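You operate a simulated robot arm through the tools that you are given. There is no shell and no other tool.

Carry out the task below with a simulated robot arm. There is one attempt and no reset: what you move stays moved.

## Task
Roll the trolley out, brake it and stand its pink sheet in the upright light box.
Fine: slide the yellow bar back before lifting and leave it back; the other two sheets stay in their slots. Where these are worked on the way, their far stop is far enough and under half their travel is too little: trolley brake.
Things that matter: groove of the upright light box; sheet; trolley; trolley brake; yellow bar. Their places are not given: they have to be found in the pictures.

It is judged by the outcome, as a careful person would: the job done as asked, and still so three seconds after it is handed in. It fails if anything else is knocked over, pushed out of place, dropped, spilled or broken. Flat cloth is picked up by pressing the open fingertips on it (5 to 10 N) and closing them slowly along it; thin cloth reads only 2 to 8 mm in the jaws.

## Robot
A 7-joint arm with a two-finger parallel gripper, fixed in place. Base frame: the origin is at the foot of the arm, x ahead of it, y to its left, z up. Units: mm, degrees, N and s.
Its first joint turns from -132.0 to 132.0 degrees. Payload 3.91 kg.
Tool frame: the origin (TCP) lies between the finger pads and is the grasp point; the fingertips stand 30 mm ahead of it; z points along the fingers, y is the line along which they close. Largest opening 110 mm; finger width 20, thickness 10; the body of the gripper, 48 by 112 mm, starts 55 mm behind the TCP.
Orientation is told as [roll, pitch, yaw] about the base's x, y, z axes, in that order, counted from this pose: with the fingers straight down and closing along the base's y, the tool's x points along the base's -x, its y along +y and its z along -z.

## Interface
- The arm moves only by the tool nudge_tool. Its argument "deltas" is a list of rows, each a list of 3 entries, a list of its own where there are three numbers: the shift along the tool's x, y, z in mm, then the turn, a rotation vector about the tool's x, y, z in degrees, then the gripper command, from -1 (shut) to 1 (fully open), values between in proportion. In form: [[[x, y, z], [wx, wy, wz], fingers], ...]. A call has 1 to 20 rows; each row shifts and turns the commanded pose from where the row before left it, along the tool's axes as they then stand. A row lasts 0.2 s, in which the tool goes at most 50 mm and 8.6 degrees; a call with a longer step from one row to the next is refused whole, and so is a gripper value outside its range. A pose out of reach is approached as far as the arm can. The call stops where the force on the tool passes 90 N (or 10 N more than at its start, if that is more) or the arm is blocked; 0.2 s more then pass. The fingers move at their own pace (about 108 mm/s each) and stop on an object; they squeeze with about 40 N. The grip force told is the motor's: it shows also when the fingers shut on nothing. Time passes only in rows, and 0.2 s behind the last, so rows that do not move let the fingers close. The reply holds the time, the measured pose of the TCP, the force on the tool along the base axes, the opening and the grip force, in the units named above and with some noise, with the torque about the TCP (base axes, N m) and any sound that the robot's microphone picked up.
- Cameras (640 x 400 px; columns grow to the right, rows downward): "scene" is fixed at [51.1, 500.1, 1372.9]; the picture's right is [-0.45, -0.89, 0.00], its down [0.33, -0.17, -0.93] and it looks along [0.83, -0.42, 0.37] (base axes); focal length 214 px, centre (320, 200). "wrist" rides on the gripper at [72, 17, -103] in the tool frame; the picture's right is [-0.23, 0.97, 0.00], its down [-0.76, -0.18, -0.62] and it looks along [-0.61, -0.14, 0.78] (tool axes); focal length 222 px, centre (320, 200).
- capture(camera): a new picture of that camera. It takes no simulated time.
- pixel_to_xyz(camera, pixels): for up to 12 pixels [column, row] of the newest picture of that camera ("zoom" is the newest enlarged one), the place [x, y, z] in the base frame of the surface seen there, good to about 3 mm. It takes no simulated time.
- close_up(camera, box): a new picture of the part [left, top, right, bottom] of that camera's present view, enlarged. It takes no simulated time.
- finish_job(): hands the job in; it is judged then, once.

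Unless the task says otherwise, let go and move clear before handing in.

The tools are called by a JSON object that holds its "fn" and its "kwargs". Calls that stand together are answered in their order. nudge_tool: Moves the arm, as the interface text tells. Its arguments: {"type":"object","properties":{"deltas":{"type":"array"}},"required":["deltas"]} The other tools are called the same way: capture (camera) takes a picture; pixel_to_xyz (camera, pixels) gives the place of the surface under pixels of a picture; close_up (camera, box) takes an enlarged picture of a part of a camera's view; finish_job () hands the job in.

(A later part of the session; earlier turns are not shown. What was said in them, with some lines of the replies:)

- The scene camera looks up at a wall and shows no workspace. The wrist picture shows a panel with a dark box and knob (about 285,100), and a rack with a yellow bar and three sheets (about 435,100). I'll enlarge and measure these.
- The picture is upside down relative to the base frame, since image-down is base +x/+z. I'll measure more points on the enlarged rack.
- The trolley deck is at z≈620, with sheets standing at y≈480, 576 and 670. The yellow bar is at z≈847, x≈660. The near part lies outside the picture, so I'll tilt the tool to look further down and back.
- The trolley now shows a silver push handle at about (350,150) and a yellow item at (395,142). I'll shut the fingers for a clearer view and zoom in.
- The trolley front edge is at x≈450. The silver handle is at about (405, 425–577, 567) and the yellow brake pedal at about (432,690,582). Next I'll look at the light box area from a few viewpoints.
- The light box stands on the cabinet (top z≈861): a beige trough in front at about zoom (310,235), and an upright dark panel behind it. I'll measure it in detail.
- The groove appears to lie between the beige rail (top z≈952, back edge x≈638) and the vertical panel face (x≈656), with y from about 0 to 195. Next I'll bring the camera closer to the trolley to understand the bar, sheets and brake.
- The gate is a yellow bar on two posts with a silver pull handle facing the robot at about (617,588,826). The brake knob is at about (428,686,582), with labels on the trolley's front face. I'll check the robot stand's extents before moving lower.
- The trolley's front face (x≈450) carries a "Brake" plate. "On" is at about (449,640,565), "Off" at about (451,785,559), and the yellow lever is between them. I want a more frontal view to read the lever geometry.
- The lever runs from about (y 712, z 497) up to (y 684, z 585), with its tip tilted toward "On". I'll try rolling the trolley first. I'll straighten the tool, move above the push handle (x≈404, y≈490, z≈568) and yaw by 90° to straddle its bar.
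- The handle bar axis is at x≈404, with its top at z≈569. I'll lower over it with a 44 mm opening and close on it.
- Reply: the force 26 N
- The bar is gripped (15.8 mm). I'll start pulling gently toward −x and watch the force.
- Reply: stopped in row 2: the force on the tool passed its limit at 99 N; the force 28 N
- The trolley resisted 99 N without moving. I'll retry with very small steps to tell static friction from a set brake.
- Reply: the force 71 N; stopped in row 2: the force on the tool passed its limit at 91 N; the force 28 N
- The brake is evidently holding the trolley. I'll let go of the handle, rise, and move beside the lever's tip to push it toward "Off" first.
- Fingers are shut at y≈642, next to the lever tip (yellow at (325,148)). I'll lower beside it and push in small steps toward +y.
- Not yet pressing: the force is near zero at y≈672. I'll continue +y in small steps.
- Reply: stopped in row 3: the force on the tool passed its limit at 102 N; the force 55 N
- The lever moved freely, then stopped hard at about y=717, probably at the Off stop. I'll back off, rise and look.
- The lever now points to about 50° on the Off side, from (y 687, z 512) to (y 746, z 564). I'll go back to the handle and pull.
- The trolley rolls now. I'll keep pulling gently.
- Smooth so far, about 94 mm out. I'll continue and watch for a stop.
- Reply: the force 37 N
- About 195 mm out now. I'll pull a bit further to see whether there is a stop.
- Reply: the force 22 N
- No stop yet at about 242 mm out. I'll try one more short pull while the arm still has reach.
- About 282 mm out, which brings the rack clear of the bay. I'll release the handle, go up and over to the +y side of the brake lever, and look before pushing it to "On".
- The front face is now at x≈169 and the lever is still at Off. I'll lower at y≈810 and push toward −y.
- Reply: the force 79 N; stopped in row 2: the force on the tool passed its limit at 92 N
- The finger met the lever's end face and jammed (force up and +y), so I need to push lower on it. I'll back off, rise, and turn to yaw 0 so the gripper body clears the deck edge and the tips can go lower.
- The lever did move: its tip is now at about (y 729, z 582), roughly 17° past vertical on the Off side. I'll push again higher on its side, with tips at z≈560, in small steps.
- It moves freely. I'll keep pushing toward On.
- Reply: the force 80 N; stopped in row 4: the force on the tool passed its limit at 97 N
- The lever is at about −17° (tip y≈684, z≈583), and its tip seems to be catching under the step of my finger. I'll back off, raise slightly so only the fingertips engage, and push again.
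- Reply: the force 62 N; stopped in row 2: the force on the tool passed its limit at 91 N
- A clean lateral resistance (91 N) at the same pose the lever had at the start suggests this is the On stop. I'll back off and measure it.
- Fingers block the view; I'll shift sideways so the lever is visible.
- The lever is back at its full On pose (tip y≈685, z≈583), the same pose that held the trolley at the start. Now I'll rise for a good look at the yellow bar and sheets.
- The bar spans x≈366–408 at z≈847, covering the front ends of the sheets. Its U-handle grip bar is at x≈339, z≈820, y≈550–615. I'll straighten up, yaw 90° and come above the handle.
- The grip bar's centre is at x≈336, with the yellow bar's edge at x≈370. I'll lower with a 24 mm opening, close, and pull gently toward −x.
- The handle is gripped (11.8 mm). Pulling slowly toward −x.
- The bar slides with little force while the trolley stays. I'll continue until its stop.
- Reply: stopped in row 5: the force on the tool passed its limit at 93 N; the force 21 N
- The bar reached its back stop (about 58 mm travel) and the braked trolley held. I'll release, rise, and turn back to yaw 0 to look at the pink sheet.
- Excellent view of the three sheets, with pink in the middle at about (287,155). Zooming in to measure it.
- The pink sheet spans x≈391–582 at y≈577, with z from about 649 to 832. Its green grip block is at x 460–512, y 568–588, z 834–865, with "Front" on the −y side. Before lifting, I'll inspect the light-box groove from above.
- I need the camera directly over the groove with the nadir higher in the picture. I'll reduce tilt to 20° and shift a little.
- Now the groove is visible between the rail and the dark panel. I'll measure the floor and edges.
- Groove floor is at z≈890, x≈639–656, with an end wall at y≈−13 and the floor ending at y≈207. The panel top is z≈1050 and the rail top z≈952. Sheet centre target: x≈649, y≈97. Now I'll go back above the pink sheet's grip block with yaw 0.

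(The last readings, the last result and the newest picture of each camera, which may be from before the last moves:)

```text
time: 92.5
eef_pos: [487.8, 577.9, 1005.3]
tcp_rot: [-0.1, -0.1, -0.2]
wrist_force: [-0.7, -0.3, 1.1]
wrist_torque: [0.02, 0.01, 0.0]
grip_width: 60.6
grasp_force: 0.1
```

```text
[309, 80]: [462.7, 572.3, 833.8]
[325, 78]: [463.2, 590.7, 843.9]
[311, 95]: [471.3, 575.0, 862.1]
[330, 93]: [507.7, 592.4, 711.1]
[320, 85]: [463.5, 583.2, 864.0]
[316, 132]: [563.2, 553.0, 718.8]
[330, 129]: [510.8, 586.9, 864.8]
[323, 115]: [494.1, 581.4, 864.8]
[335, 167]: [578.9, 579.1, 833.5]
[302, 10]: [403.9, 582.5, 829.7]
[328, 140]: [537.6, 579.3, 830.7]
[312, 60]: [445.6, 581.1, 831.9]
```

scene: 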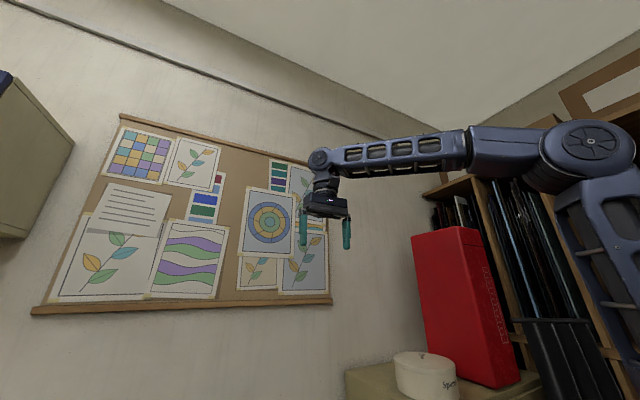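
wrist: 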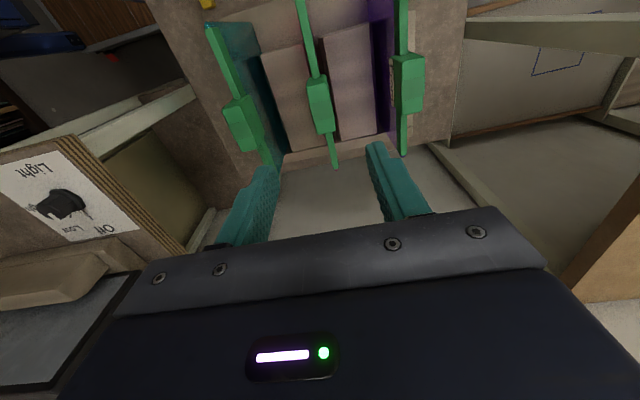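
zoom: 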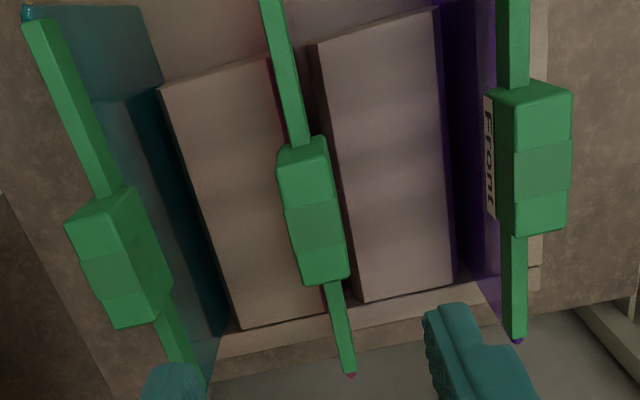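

The block is centred at about (487, 579) with its top at z≈864. I'll descend to TCP z≈851 with a 60 mm opening and close.

{"fn": "nudge_tool", "kwargs": {"deltas": [[[0.8, 1.3, 40], [0, 0, 0], 0.1], [[0, 0, 40], [0, 0, 0], 0.1], [[0, 0, 35], [0, 0, 0], 0.1], [[0, 0, 25], [0, 0, 0], 0.1], [[0, 0, 14], [0, 0, 0], 0.1], [[0, 0, 0], [0, 0, 0], 0.1], [[0, 0, 0], [0, 0, -0.2], -0.4], [[0, 0, 0], [0, 0, 0], -0.6], [[0, 0, 0], [0, 0, 0], -1], [[0, 0, 0], [0, 0, 0], -1], [[0, 0, 0], [0, 0, 0], -1]]}}

{"fn": "capture", "kwargs": {"camera": "wrist"}}

```text
time: 94.9
eef_pos: [487.2, 578.5, 853.3]
tcp_rot: [-0.1, 0.0, 0.1]
wrist_force: [-0.4, 1.7, 0.3]
wrist_torque: [0.37, -0.28, 0.09]
grip_width: 21.7
grasp_force: 39.8
```

```text
taken
```

wrist: 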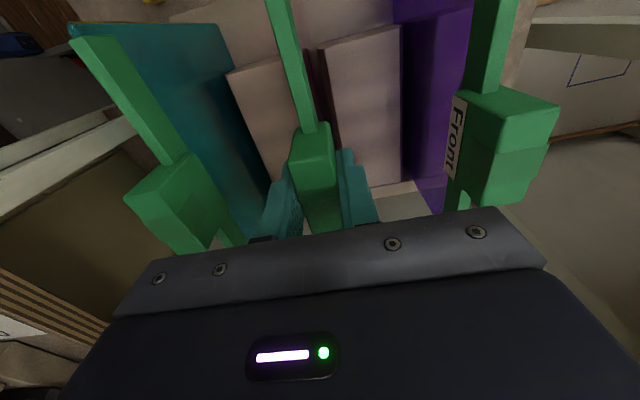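

Block gripped (21.7 mm, 40 N). I'll lift straight up slowly and watch for snagging.

{"fn": "nudge_tool", "kwargs": {"deltas": [[[0, 0, -5], [0, 0, 0], -1], [[0, 0, -8], [0, 0, 0], -1], [[0, 0, -10], [0, 0, 0], -1], [[0, 0, -10], [0, 0, 0], -1], [[0, 0, -12], [0, 0, 0], -1]]}}

{"fn": "capture", "kwargs": {"camera": "wrist"}}

```text
time: 96.1
eef_pos: [487.1, 579.0, 895.8]
tcp_rot: [-0.1, 0.0, 0.0]
wrist_force: [-0.3, 0.6, -6.5]
wrist_torque: [0.02, -0.02, -0.01]
grip_width: 21.6
grasp_force: 40.1
```

```text
taken
```

wrist: 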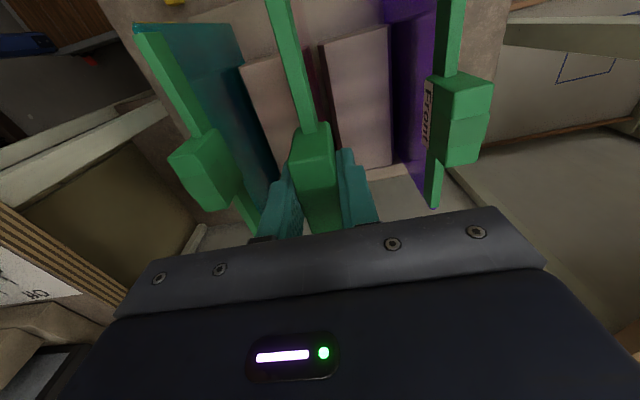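

The sheet lifts cleanly at about 6.5 N. I'll continue straight up to z≈1275.

{"fn": "nudge_tool", "kwargs": {"deltas": [[[0, 0, -15], [0, 0, 0], -1], [[0, 0, -20], [0, 0, 0], -1], [[0, 0, -25], [0, 0, 0], -1], [[0, 0, -25], [0, 0, 0], -1], [[0, 0, -25], [0, 0, 0], -1], [[0, 0, -25], [0, 0, 0], -1], [[0, 0, -25], [0, 0, 0], -1], [[0, 0, -25], [0, 0, 0], -1], [[0, 0, -25], [0, 0, 0], -1], [[0, 0, -25], [0, 0, 0], -1], [[0, 0, -25], [0, 0, 0], -1], [[0, 0, -25], [0, 0, 0], -1], [[0, 0, -25], [0, 0, 0], -1], [[0, 0, -25], [0, 0, 0], -1], [[0, 0, -25], [0, 0, 0], -1], [[0, 0, -15], [0, 0, 0], -1], [[0, 0, -5], [0, 0, 0], -1]]}}

{"fn": "capture", "kwargs": {"camera": "wrist"}}

```text
time: 99.7
eef_pos: [487.5, 579.3, 1277.8]
tcp_rot: [0.0, 0.1, -0.1]
wrist_force: [-0.2, 0.0, -5.5]
wrist_torque: [0.03, 0.0, -0.04]
grip_width: 21.5
grasp_force: 40.0
```

```text
taken
```

wrist: 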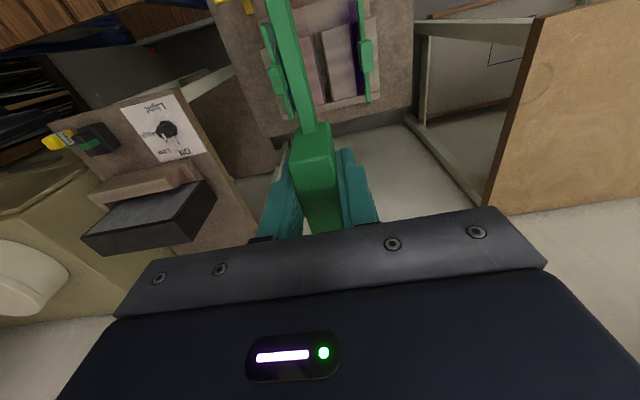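

The sheet is clear and the other two remain in the rack. I'll rotate yaw by −90° in place so "Front" will face the robot side.

{"fn": "nudge_tool", "kwargs": {"deltas": [[[0, 0, 0], [0, 0, 4], -1], [[0, 0, 0], [0, 0, 6], -1], [[0, 0, 0], [0, 0, 6], -1], [[0, 0, 0], [0, 0, 6], -1], [[0, 0, 0], [0, 0, 6], -1], [[0, 0, 0], [0, 0, 6], -1], [[0, 0, 0], [0, 0, 6], -1], [[0, 0, 0], [0, 0, 6], -1], [[0, 0, 0], [0, 0, 6], -1], [[0, 0, 0], [0, 0, 6], -1], [[0, 0, 0], [0, 0, 6], -1], [[0, 0, 0], [0, 0, 6], -1], [[0, 0, 0], [0, 0, 6], -1], [[0, 0, 0], [0, 0, 6], -1], [[0, 0, 0], [0, 0, 5], -1], [[0, 0, 0], [0, 0, 3], -1], [[0, 0, 0], [0, 0, 0], -1]]}}

{"fn": "capture", "kwargs": {"camera": "wrist"}}

```text
time: 103.3
eef_pos: [486.3, 579.5, 1276.3]
tcp_rot: [0.0, -0.2, -90.0]
wrist_force: [-0.4, 0.3, -5.9]
wrist_torque: [-0.01, 0.01, 0.04]
grip_width: 21.9
grasp_force: 40.3
```

```text
taken
```

wrist: 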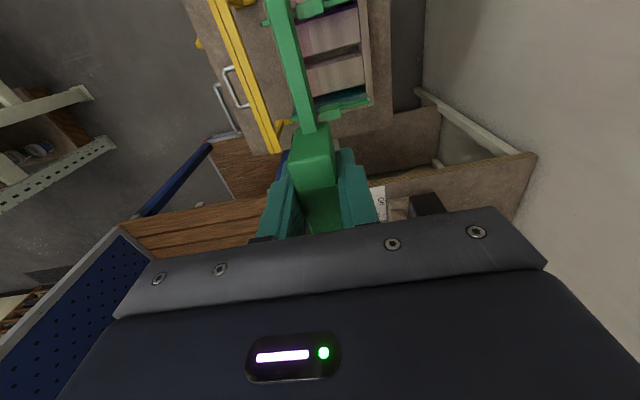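

Now carry it over the light box to (649, 97) at this height.

{"fn": "nudge_tool", "kwargs": {"deltas": [[[-12, 4, 0], [0, 0, 0], -1], [[-20, 7, 0], [0, 0, 0], -1], [[-30, 10, 0], [0, 0, 0], -1], [[-30, 10, 0], [0, 0, 0], -1], [[-30, 10, 0], [0, 0, 0], -1], [[-30, 10, 0], [0, 0, 0], -1], [[-30, 10, 0], [0, 0, 0], -1], [[-30, 10, 0], [0, 0, 0], -1], [[-30, 10, 0], [0, 0, 0], -1], [[-30, 10, 0], [0, 0, 0], -1], [[-30, 10, 0], [0, 0, 0], -1], [[-30, 10, 0], [0, 0, 0], -1], [[-30, 10, 0], [0, 0, 0], -1], [[-30, 10, 0], [0, 0, 0], -1], [[-30, 10, 0], [0, 0, 0], -1], [[-30, 10, 0], [0, 0, 0], -1], [[-20, 7, 0], [0, 0, 0], -1], [[-10, 4, 0], [0, 0, 0], -1], [[0, 0, 0], [0, 0, 0], -1]]}}

{"fn": "capture", "kwargs": {"camera": "wrist"}}

{"fn": "capture", "kwargs": {"camera": "scene"}}

```text
time: 107.3
eef_pos: [649.5, 97.9, 1277.3]
tcp_rot: [0.1, -0.1, -89.9]
wrist_force: [-0.1, -0.4, -6.1]
wrist_torque: [-0.01, -0.03, 0.02]
grip_width: 21.6
grasp_force: 40.1
```

```text
taken
```

wrist: 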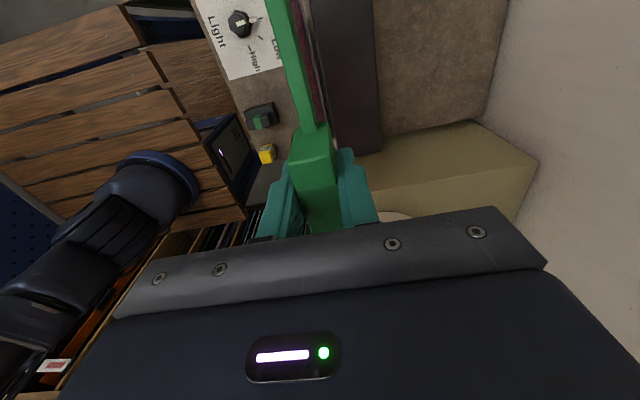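

```text
taken
```

scene: 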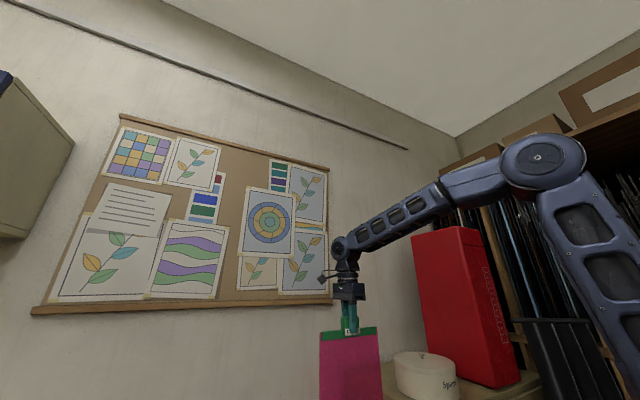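

The scene camera now sees the pink sheet hanging at (350,365). I'll zoom there and measure the sheet's edges.

{"fn": "close_up", "kwargs": {"camera": "scene", "box": [270, 280, 430, 400]}}

{"fn": "pixel_to_xyz", "kwargs": {"camera": "zoom", "pixels": [[205, 230], [430, 205], [310, 240], [205, 330], [435, 330], [320, 330], [320, 390], [205, 390], [435, 390]]}}

{"fn": "close_up", "kwargs": {"camera": "wrist", "box": [240, 0, 400, 120]}}

{"fn": "pixel_to_xyz", "kwargs": {"camera": "zoom", "pixels": [[240, 200], [290, 200], [310, 400], [250, 100], [330, 60], [350, 250], [450, 100], [520, 100], [280, 100], [300, 160]]}}

```text
3.33 times, centred on (350, 340) of scene
```

zoom: 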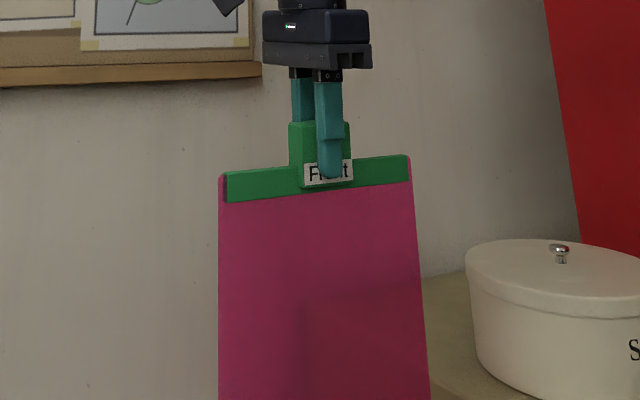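

```text
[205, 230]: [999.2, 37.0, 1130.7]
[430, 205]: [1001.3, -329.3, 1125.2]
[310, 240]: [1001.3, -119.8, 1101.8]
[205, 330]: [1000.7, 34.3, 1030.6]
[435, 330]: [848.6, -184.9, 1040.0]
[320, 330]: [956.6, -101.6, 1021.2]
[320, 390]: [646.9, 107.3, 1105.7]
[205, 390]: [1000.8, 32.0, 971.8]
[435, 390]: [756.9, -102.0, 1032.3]
```

```text
3.33 times, centred on (320, 60) of wrist
```

zoom: 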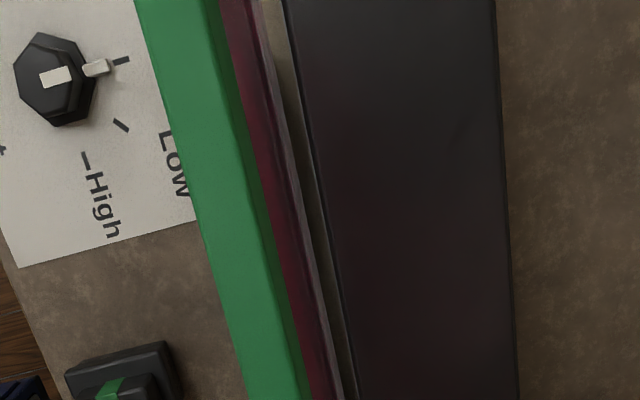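

```text
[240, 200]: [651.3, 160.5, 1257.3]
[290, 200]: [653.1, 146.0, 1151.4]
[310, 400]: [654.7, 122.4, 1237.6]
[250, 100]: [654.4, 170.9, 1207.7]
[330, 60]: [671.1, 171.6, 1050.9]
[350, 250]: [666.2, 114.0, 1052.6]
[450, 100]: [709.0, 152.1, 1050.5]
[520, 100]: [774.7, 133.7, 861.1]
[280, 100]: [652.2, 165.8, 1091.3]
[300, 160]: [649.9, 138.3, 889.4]
```

"Front" faces the robot side. The sheet's panel-side face is at x≈652.5 and the panel face is at 656, so I'll shift −1.5 mm in x and lower to just above the rail to check alignment.

{"fn": "nudge_tool", "kwargs": {"deltas": [[[0, -1.5, 8], [0, 0, 0], -1], [[0, 0, 15], [0, 0, 0], -1], [[0, 0, 18], [0, 0, 0], -1], [[0, 0, 18], [0, 0, 0], -1], [[0, 0, 12], [0, 0, 0], -1], [[0, 0, 6], [0, 0, 0], -1], [[0, 0, 0], [0, 0, 0], -1]]}}

{"fn": "close_up", "kwargs": {"camera": "wrist", "box": [240, 0, 400, 120]}}

{"fn": "close_up", "kwargs": {"camera": "scene", "box": [270, 280, 430, 400]}}

```text
time: 108.9
eef_pos: [647.0, 98.2, 1200.9]
tcp_rot: [0.0, 0.0, -90.0]
wrist_force: [0.6, -0.1, -7.2]
wrist_torque: [0.06, -0.02, 0.03]
grip_width: 21.4
grasp_force: 39.9
```

```text
3.33 times, centred on (320, 60) of wrist
```

zoom: 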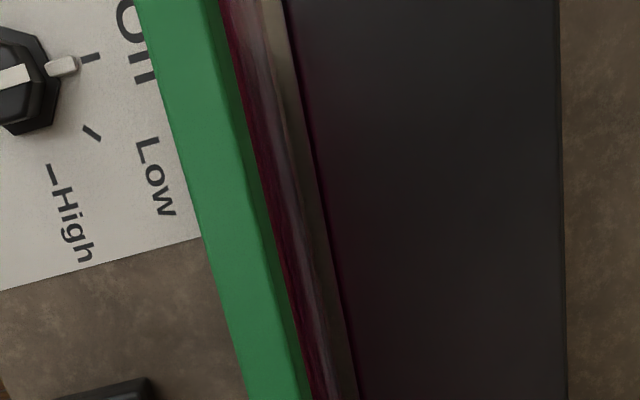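

```text
3.33 times, centred on (350, 340) of scene
```

zoom: 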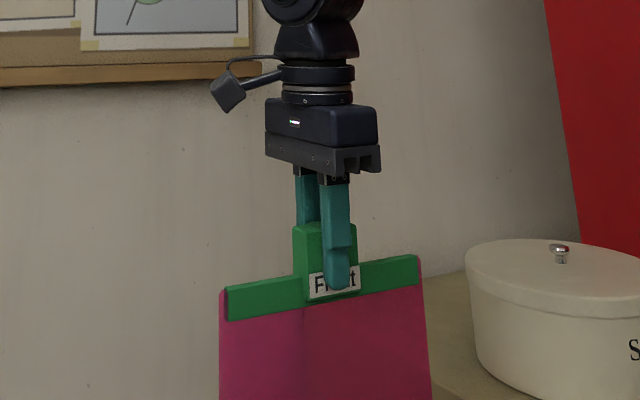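

{"fn": "close_up", "kwargs": {"camera": "wrist", "box": [270, 0, 366, 60]}}

{"fn": "pixel_to_xyz", "kwargs": {"camera": "zoom", "pixels": [[270, 60], [290, 60], [310, 60], [335, 60], [370, 60], [310, 200], [340, 200], [365, 200], [400, 200], [420, 370]]}}

```text
6.67 times, centred on (318, 30) of wrist
```

zoom: 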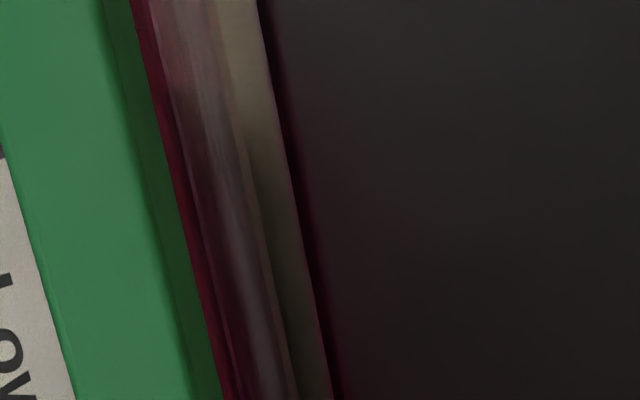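

```text
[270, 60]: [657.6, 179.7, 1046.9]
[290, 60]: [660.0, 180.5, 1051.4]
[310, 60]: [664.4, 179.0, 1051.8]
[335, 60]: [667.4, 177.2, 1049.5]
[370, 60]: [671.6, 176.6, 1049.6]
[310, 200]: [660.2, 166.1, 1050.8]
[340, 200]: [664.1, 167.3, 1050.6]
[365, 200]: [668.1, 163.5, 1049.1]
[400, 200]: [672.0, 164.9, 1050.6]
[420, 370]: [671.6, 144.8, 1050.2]
```

Alignment looks right, with a visible gap between sheet and panel. I'll lower into the groove in small steps, watching the force.

{"fn": "nudge_tool", "kwargs": {"deltas": [[[0, 0, 8], [0, 0, 0], -1], [[0, 0, 8], [0, 0, 0], -1], [[0, 0, 8], [0, 0, 0], -1], [[0, 0, 8], [0, 0, 0], -1], [[0, 0, 6], [0, 0, 0], -1], [[0, 0, 6], [0, 0, 0], -1], [[0, 0, 6], [0, 0, 0], -1]]}}

{"fn": "nudge_tool", "kwargs": {"deltas": [[[0, 0, 5], [0, 0, 0], -1], [[0, 0, 5], [0, 0, 0], -1], [[0, 0, 5], [0, 0, 0], -1], [[0, 0, 5], [0, 0, 0], -1]]}}

{"fn": "close_up", "kwargs": {"camera": "wrist", "box": [240, 0, 400, 120]}}

```text
time: 110.5
eef_pos: [647.3, 98.0, 1150.6]
tcp_rot: [-0.1, -0.2, -90.0]
wrist_force: [0.1, -0.4, -6.2]
wrist_torque: [-0.02, 0.01, -0.03]
grip_width: 21.9
grasp_force: 39.9
```

```text
time: 111.5
eef_pos: [649.0, 97.3, 1130.8]
tcp_rot: [0.0, 0.0, -90.0]
wrist_force: [-0.4, -0.9, -6.4]
wrist_torque: [0.0, -0.02, -0.03]
grip_width: 21.7
grasp_force: 40.3
```

```text
3.33 times, centred on (320, 60) of wrist
```

zoom: 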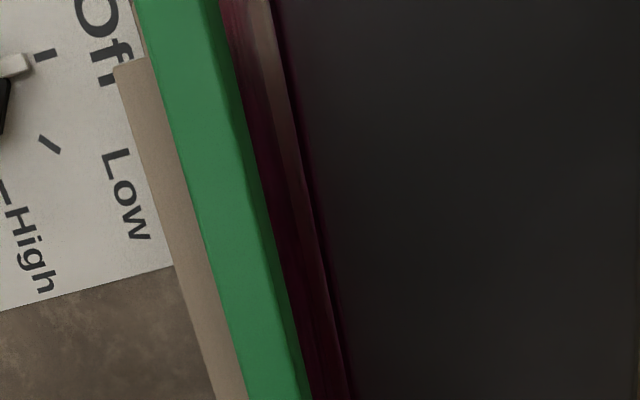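

The sheet is entering the groove freely. Continuing in fine steps until it touches the floor.

{"fn": "nudge_tool", "kwargs": {"deltas": [[[0, 0, 4], [0, 0, 0], -1], [[0, 0, 4], [0, 0, 0], -1], [[0, 0, 4], [0, 0, 0], -1]]}}

{"fn": "nudge_tool", "kwargs": {"deltas": [[[0, 0, 3], [0, 0, 0], -1], [[0, 0, 3], [0, 0, 0], -1], [[0, 0, 2], [0, 0, 0], -1]]}}

{"fn": "nudge_tool", "kwargs": {"deltas": [[[0, 0, 2], [0, 0, 0], -1], [[0, 0, 2], [0, 0, 0], -1]]}}

```text
time: 112.3
eef_pos: [647.4, 97.5, 1119.4]
tcp_rot: [0.0, -0.1, -90.0]
wrist_force: [0.9, -0.1, -6.6]
wrist_torque: [-0.02, 0.01, 0.01]
grip_width: 21.9
grasp_force: 39.8
```

```text
time: 113.1
eef_pos: [647.7, 96.6, 1111.9]
tcp_rot: [0.0, -0.2, -90.0]
wrist_force: [-0.1, 0.6, -6.6]
wrist_torque: [0.03, 0.0, 0.01]
grip_width: 21.8
grasp_force: 40.3
```

```text
time: 113.7
eef_pos: [647.2, 96.9, 1107.6]
tcp_rot: [0.0, -0.1, -89.9]
wrist_force: [-0.7, 0.0, -6.3]
wrist_torque: [0.03, -0.02, -0.01]
grip_width: 21.9
grasp_force: 39.7
```

{"fn": "nudge_tool", "kwargs": {"deltas": [[[0, 0, 2], [0, 0, 0], -1], [[0, 0, 2], [0, 0, 0], -1]]}}

{"fn": "nudge_tool", "kwargs": {"deltas": [[[0, 0, 2], [0, 0, 0], -1], [[0, 0, 1.5], [0, 0, 0], -1]]}}

{"fn": "nudge_tool", "kwargs": {"deltas": [[[0, 0, 1.5], [0, 0, 0], -1], [[0, 0, 1.5], [0, 0, 0], -1]]}}

```text
time: 114.3
eef_pos: [647.3, 97.8, 1102.5]
tcp_rot: [0.1, -0.1, -90.0]
wrist_force: [-1.0, 0.0, -5.9]
wrist_torque: [0.0, 0.01, -0.03]
grip_width: 21.9
grasp_force: 39.9
```

```text
time: 114.9
eef_pos: [647.8, 97.5, 1099.8]
tcp_rot: [0.0, 0.1, -89.9]
wrist_force: [-0.1, -0.5, -6.0]
wrist_torque: [0.03, 0.0, 0.03]
grip_width: 21.7
grasp_force: 40.0
```

```text
time: 115.5
eef_pos: [649.2, 96.1, 1096.5]
tcp_rot: [0.0, -0.2, -90.0]
wrist_force: [0.3, 0.2, -6.2]
wrist_torque: [0.01, 0.0, 0.01]
grip_width: 21.7
grasp_force: 40.2
```

{"fn": "nudge_tool", "kwargs": {"deltas": [[[0, 0, 1.5], [0, 0, 0], -1], [[0, 0, 1], [0, 0, 0], -1]]}}

{"fn": "nudge_tool", "kwargs": {"deltas": [[[0, 0, 1], [0, 0, 0], -1], [[0, 0, 1], [0, 0, 0], -1]]}}

{"fn": "close_up", "kwargs": {"camera": "scene", "box": [270, 280, 430, 400]}}

{"fn": "close_up", "kwargs": {"camera": "wrist", "box": [240, 0, 400, 120]}}

```text
time: 116.1
eef_pos: [647.5, 96.2, 1095.0]
tcp_rot: [0.0, -0.2, -90.0]
wrist_force: [0.4, 0.5, -5.8]
wrist_torque: [-0.01, 0.02, -0.01]
grip_width: 21.7
grasp_force: 39.9
```

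```text
time: 116.7
eef_pos: [646.9, 97.3, 1092.9]
tcp_rot: [0.1, -0.1, -90.0]
wrist_force: [-1.9, -2.8, 7.0]
wrist_torque: [0.64, 0.48, 0.21]
grip_width: 21.6
grasp_force: 39.6
```

```text
3.33 times, centred on (350, 340) of scene
```

zoom: 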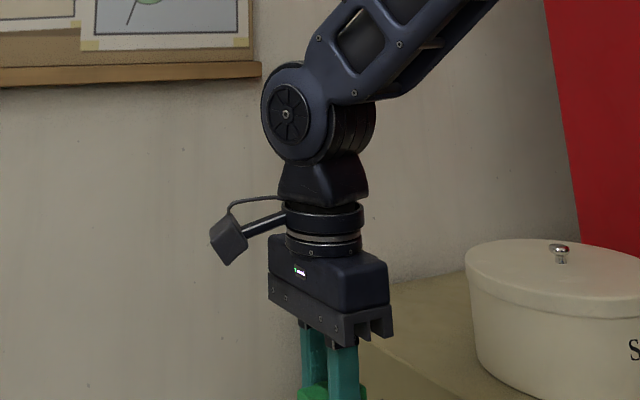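

```text
3.33 times, centred on (320, 60) of wrist
```

zoom: 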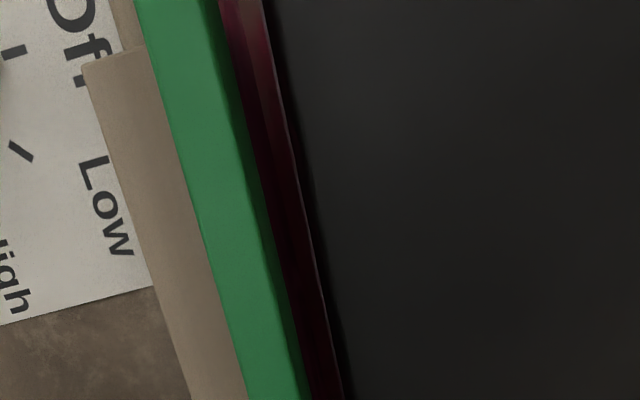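

The floor contact is felt: vertical force went from −6 to +7 N at TCP z≈1093, with the sheet bottom at z≈890. I'll ease up slightly and shift the foot −3 mm. Then I'll tip the top back against the light panel so it leans stably.

{"fn": "nudge_tool", "kwargs": {"deltas": [[[0, 0, -2.5], [0, 0, 0], -1], [[0, -1.5, 0], [0, 0, 0], -1], [[0, -1.5, 0], [0, 0, 0], -1], [[0, 0, 1.5], [0, 0, 0], -1], [[0, 0, 0], [0, 0, 0], -1]]}}

{"fn": "nudge_tool", "kwargs": {"deltas": [[[0, 2, 0], [0.55, 0, 0], -1], [[0, 2, 0], [0.55, 0, 0], -1], [[0, 2, 0], [0.55, 0, 0], -1]]}}

{"fn": "nudge_tool", "kwargs": {"deltas": [[[0, 2, 0], [0.55, 0, 0], -1], [[0, 2, 0], [0.55, 0, 0], -1]]}}

{"fn": "close_up", "kwargs": {"camera": "wrist", "box": [240, 0, 400, 120]}}

```text
time: 117.9
eef_pos: [644.6, 97.5, 1092.7]
tcp_rot: [0.1, -0.1, -90.1]
wrist_force: [5.8, 0.2, -3.1]
wrist_torque: [0.11, -0.8, -0.17]
grip_width: 21.8
grasp_force: 40.1
```

```text
time: 118.7
eef_pos: [650.3, 97.9, 1092.5]
tcp_rot: [-1.7, -0.1, -90.0]
wrist_force: [3.9, 0.3, -5.9]
wrist_torque: [0.16, -0.72, 0.05]
grip_width: 21.7
grasp_force: 40.3
```

```text
time: 119.3
eef_pos: [655.5, 96.3, 1093.0]
tcp_rot: [-2.7, 0.0, -90.1]
wrist_force: [-0.3, 0.0, -5.5]
wrist_torque: [0.0, -0.03, 0.01]
grip_width: 22.0
grasp_force: 39.6
```

```text
3.33 times, centred on (320, 60) of wrist
```

zoom: 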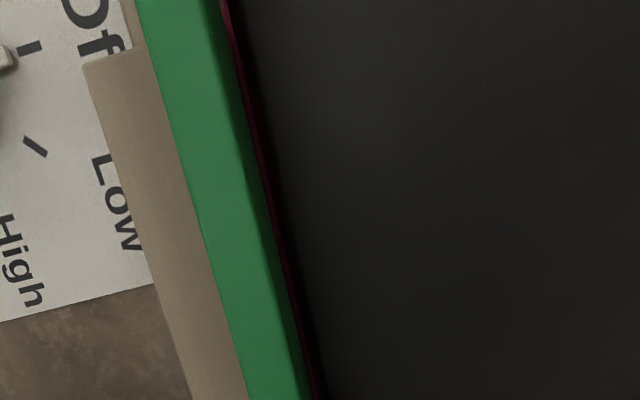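

The lean is about 2.7° and free. I'll lower to the floor and nudge until it touches the panel.

{"fn": "nudge_tool", "kwargs": {"deltas": [[[0, 0, 1], [0, 0, 0], -1], [[0, 1, 0], [0.3, 0, 0], -1], [[0, 0, 0.7], [0, 0, 0], -1]]}}

{"fn": "nudge_tool", "kwargs": {"deltas": [[[0, 1, 0], [0.2, 0, 0], -1], [[0, 0, 0.5], [0, 0, 0], -1]]}}

```text
time: 120.1
eef_pos: [656.4, 97.1, 1092.0]
tcp_rot: [-2.9, 0.0, -90.0]
wrist_force: [0.8, -4.3, 22.0]
wrist_torque: [-0.92, 0.04, -0.03]
grip_width: 21.9
grasp_force: 40.5
```

```text
time: 120.7
eef_pos: [656.9, 96.9, 1091.4]
tcp_rot: [-3.2, 0.0, -89.8]
wrist_force: [2.0, -3.7, 34.5]
wrist_torque: [0.0, -0.26, -0.1]
grip_width: 21.2
grasp_force: 39.9
```

It is firmly on the floor and leaning back. I'll relieve the press by 1.2 mm and open gently to about 45 mm.

{"fn": "nudge_tool", "kwargs": {"deltas": [[[0, 0, -1.2], [0, 0, 0], -1], [[0, 0, 0], [0, 0, 0], -0.55], [[0, 0, 0], [0, 0, 0], -0.45], [[0, 0, 0], [0, 0, 0], -0.3], [[0, 0, 0], [0, 0, 0], -0.2], [[0, 0, 0], [0, 0, 0], -0.2]]}}

{"fn": "capture", "kwargs": {"camera": "wrist"}}

{"fn": "close_up", "kwargs": {"camera": "wrist", "box": [220, 0, 420, 230]}}

```text
time: 122.1
eef_pos: [656.6, 97.0, 1092.2]
tcp_rot: [-3.2, -0.1, -90.0]
wrist_force: [-0.2, -0.4, -0.2]
wrist_torque: [0.03, -0.01, 0.01]
grip_width: 43.9
grasp_force: 0.1
```

```text
taken
```

wrist: 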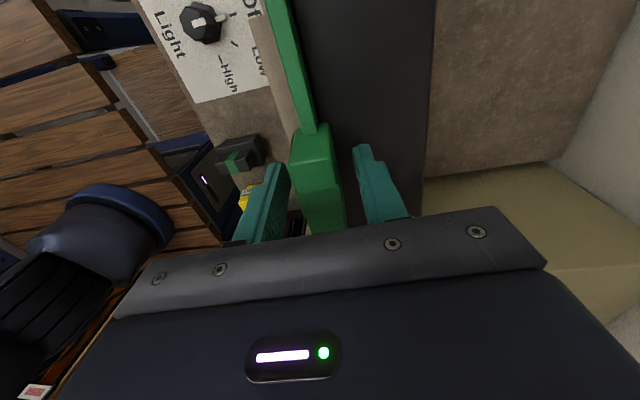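

```text
1.74 times, centred on (320, 115) of wrist
```

zoom: 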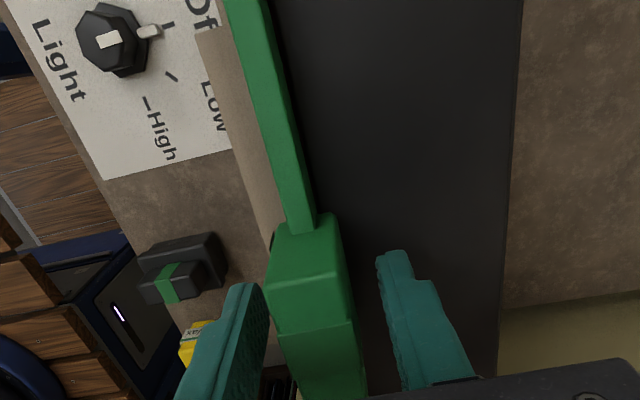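

The sheet stays put and the fingers are clear on both sides. Retreating upward along the sheet's lean.

{"fn": "nudge_tool", "kwargs": {"deltas": [[[0, 0, -10], [0, 0, 0], -0.2], [[0, 0, -15], [0, 0, 0], -0.2], [[0, 0, -25], [0, 0, 0], -0.2], [[0, 0, -35], [0, 0, 0], -0.2], [[0, 0, -40], [0, 0, 0], -0.2], [[0, 0, -40], [-3.2, 0, 0], -0.2], [[0, 0, -40], [0, 0, 0], 0.5]]}}

{"fn": "capture", "kwargs": {"camera": "wrist"}}

{"fn": "close_up", "kwargs": {"camera": "wrist", "box": [220, 0, 420, 200]}}

```text
time: 123.7
eef_pos: [667.2, 97.2, 1295.9]
tcp_rot: [0.1, -0.1, -89.9]
wrist_force: [0.4, 0.3, -0.2]
wrist_torque: [0.04, 0.0, 0.01]
grip_width: 82.6
grasp_force: 0.1
```

```text
taken
```

wrist: 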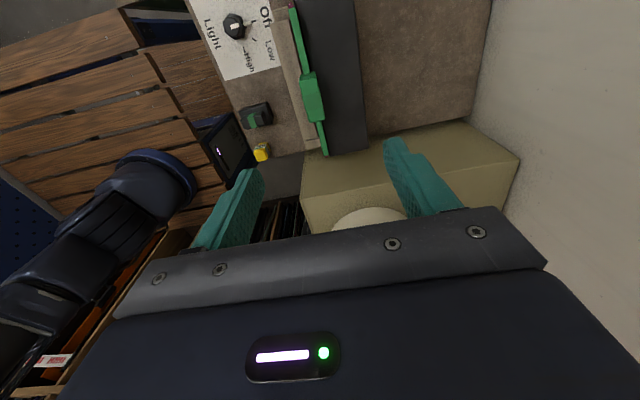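

```text
2.00 times, centred on (320, 100) of wrist
```

zoom: 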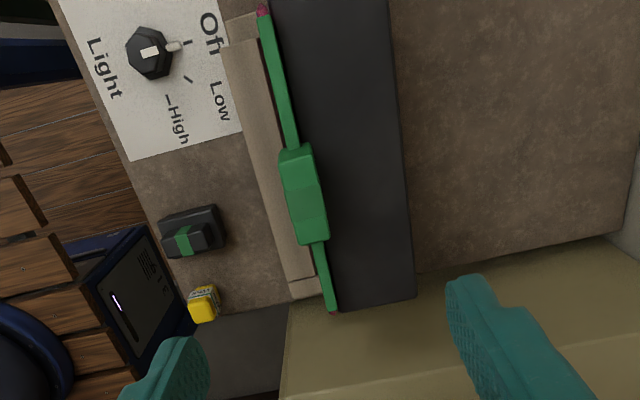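

{"fn": "pixel_to_xyz", "kwargs": {"camera": "zoom", "pixels": [[264, 14], [275, 60], [290, 130], [300, 195], [320, 265], [333, 308], [305, 160], [315, 225], [240, 60], [300, 280], [262, 10]]}}

{"fn": "nudge_tool", "kwargs": {"deltas": [[[20, -30, -10], [0, 0, -8.2], 0.5], [[20, -30, -10], [0, 0, -8.2], 0.5], [[20, -30, -10], [0, 0, -8.2], 0.5], [[20, -30, -10], [0, 0, -8.2], 0.5], [[0, -20, 0], [0, 0, -8.2], 0.5], [[0, 0, 0], [0, 0, -8.2], 0.5], [[0, 0, 0], [0, 0, -8.2], 0.5], [[0, 0, 0], [0, 0, -8.2], 0.5], [[0, 0, 0], [0, 0, -8.2], 0.5], [[0, 0, 0], [0, 0, -8.2], 0.5], [[0, 0, 0], [0, 0, -8], 0.5]]}}

{"fn": "capture", "kwargs": {"camera": "wrist"}}

```text
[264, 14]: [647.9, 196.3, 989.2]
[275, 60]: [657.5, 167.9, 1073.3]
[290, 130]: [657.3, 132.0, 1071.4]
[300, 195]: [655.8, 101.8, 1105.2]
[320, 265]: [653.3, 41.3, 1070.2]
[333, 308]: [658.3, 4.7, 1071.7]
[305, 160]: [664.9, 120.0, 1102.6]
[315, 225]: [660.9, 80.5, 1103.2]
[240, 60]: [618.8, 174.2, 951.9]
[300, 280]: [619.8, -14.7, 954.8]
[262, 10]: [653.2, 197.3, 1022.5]
```

```text
time: 126.1
eef_pos: [516.1, 138.0, 1337.2]
tcp_rot: [-0.2, 0.0, 0.1]
wrist_force: [-0.3, -1.0, 1.1]
wrist_torque: [-0.01, 0.01, 0.01]
grip_width: 82.6
grasp_force: 0.0
```

```text
taken
```

wrist: 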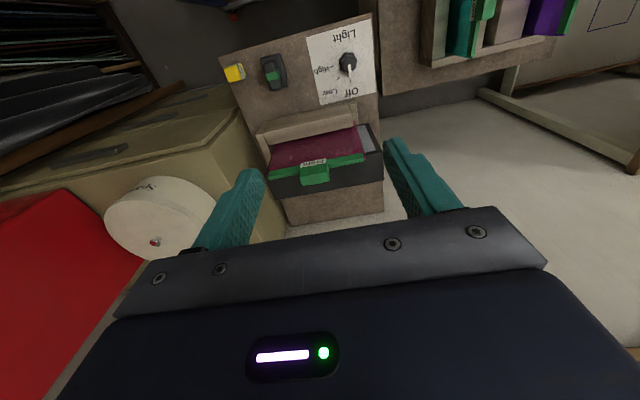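

The pink sheet stands in the groove, leaning on the light panel and spanning y≈3–197. I'll do a last check of the trolley, brake lever, bar and remaining sheets.

{"fn": "nudge_tool", "kwargs": {"deltas": [[[25, 40, 0], [0, 0, 0], 1], [[25, 40, 0], [0, 0, 0], 1], [[25, 40, 0], [0, 0, 0], 1], [[25, 40, 0], [0, 0, 0], 1], [[25, 40, 0], [0, 0, 0], 1], [[25, 40, 0], [0, 0, 0], 1], [[25, 40, 0], [0, 0, 0], 1], [[25, 40, 0], [0, 0, 0], 1], [[25, 40, 10], [0, 0, 0], 1], [[25, 40, 10], [0, 0, 0], 1], [[25, 40, 10], [0, 0, 0], 1], [[25, 30, 20], [0, 0, 0], 1], [[25, 0, 40], [0, 0, 0], 1], [[25, 0, 40], [0, 0, 0], 1], [[25, 0, 40], [0, 0, 0], 1]]}}

{"fn": "capture", "kwargs": {"camera": "wrist"}}

{"fn": "close_up", "kwargs": {"camera": "wrist", "box": [180, 10, 480, 200]}}

```text
time: 129.3
eef_pos: [142.1, 606.7, 1168.0]
tcp_rot: [-0.2, 0.0, 0.0]
wrist_force: [-0.5, -0.5, 0.3]
wrist_torque: [0.0, 0.02, -0.01]
grip_width: 110.0
grasp_force: 0.1
```

```text
taken
```

wrist: 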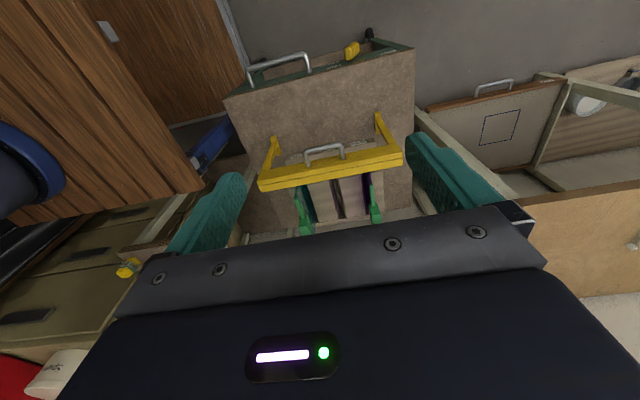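

```text
2.11 times, centred on (330, 105) of wrist
```

zoom: 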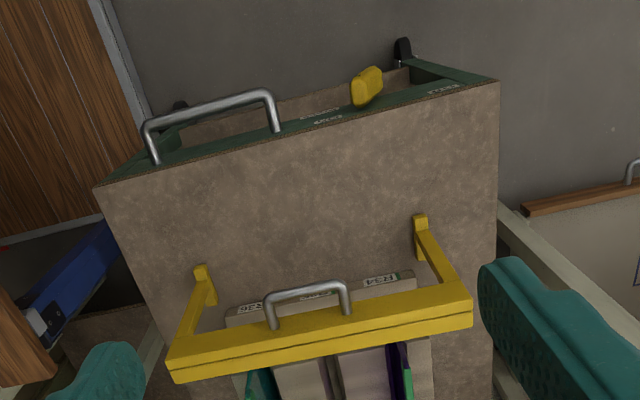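

{"fn": "pixel_to_xyz", "kwargs": {"camera": "zoom", "pixels": [[360, 100], [370, 75], [375, 80], [300, 350], [310, 290], [210, 110], [400, 110], [255, 385], [405, 360]]}}

{"fn": "nudge_tool", "kwargs": {"deltas": [[[30, 0, 20], [0, 0, 0], 1], [[30, 0, 20], [0, 0, 0], 1], [[0, 0, 0], [0, -8, 0], 1], [[0, 0, 0], [0, 0, 0], 1]]}}

{"fn": "close_up", "kwargs": {"camera": "wrist", "box": [240, 30, 440, 180]}}

```text
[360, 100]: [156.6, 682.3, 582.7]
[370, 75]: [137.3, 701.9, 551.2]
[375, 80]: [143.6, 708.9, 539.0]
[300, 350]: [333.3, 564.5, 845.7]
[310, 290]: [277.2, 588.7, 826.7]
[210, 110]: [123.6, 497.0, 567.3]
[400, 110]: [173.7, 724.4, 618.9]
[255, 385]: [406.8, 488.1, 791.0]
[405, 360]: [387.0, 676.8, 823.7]
```

```text
time: 130.3
eef_pos: [80.7, 608.0, 1126.7]
tcp_rot: [-0.1, -8.0, 0.1]
wrist_force: [0.6, -0.1, -0.5]
wrist_torque: [-0.02, 0.01, 0.04]
grip_width: 109.9
grasp_force: 0.0
```

```text
2.67 times, centred on (340, 105) of wrist
```

zoom: 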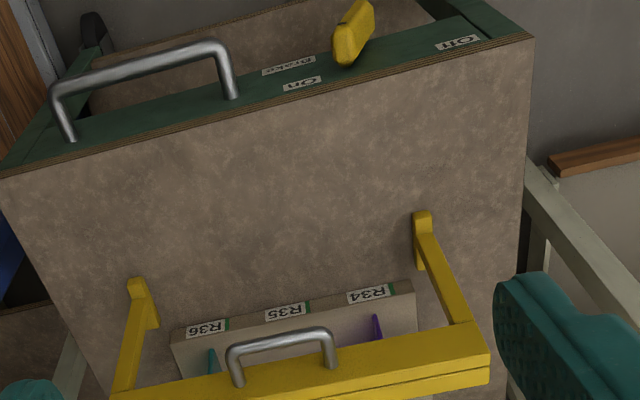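

The brake lever is at its On stop (tip y≈682, z≈583) and the bar is at its back stop. The trolley is out and still, and the teal and purple sheets are in their slots. The pink sheet stands in the light box with the arm clear, so I'm handing in.

{"fn": "finish_job", "kwargs": {}}

```text
The job is handed in.
```

The pink sheet is standing in the light box groove, and I've handed the job in; no verdict has come back yet.

- **Trolley:** It started with its brake on, so I first turned the lever to Off. I then rolled the trolley out about 280 mm. I met no end stop, so I stopped once the rack was clear of the bay and the arm was near its reach limit.
- **Brake:** I pushed the lever back to On until it stopped hard, with its tip at the same place as at the start. The trolley held when the bar hit its stop at about 93 N.
- **Yellow bar:** I pulled it back to its stop, about 58 mm, before lifting, and left it there.
- **Pink sheet:** It rests on the groove floor and leans back about 3° against the light panel. Its "Front" label faces the robot, which was my reading of the label, since the task did not say which way it should face.
- **Other sheets:** The teal and purple sheets are still in their slots, and I saw nothing else knocked or moved.
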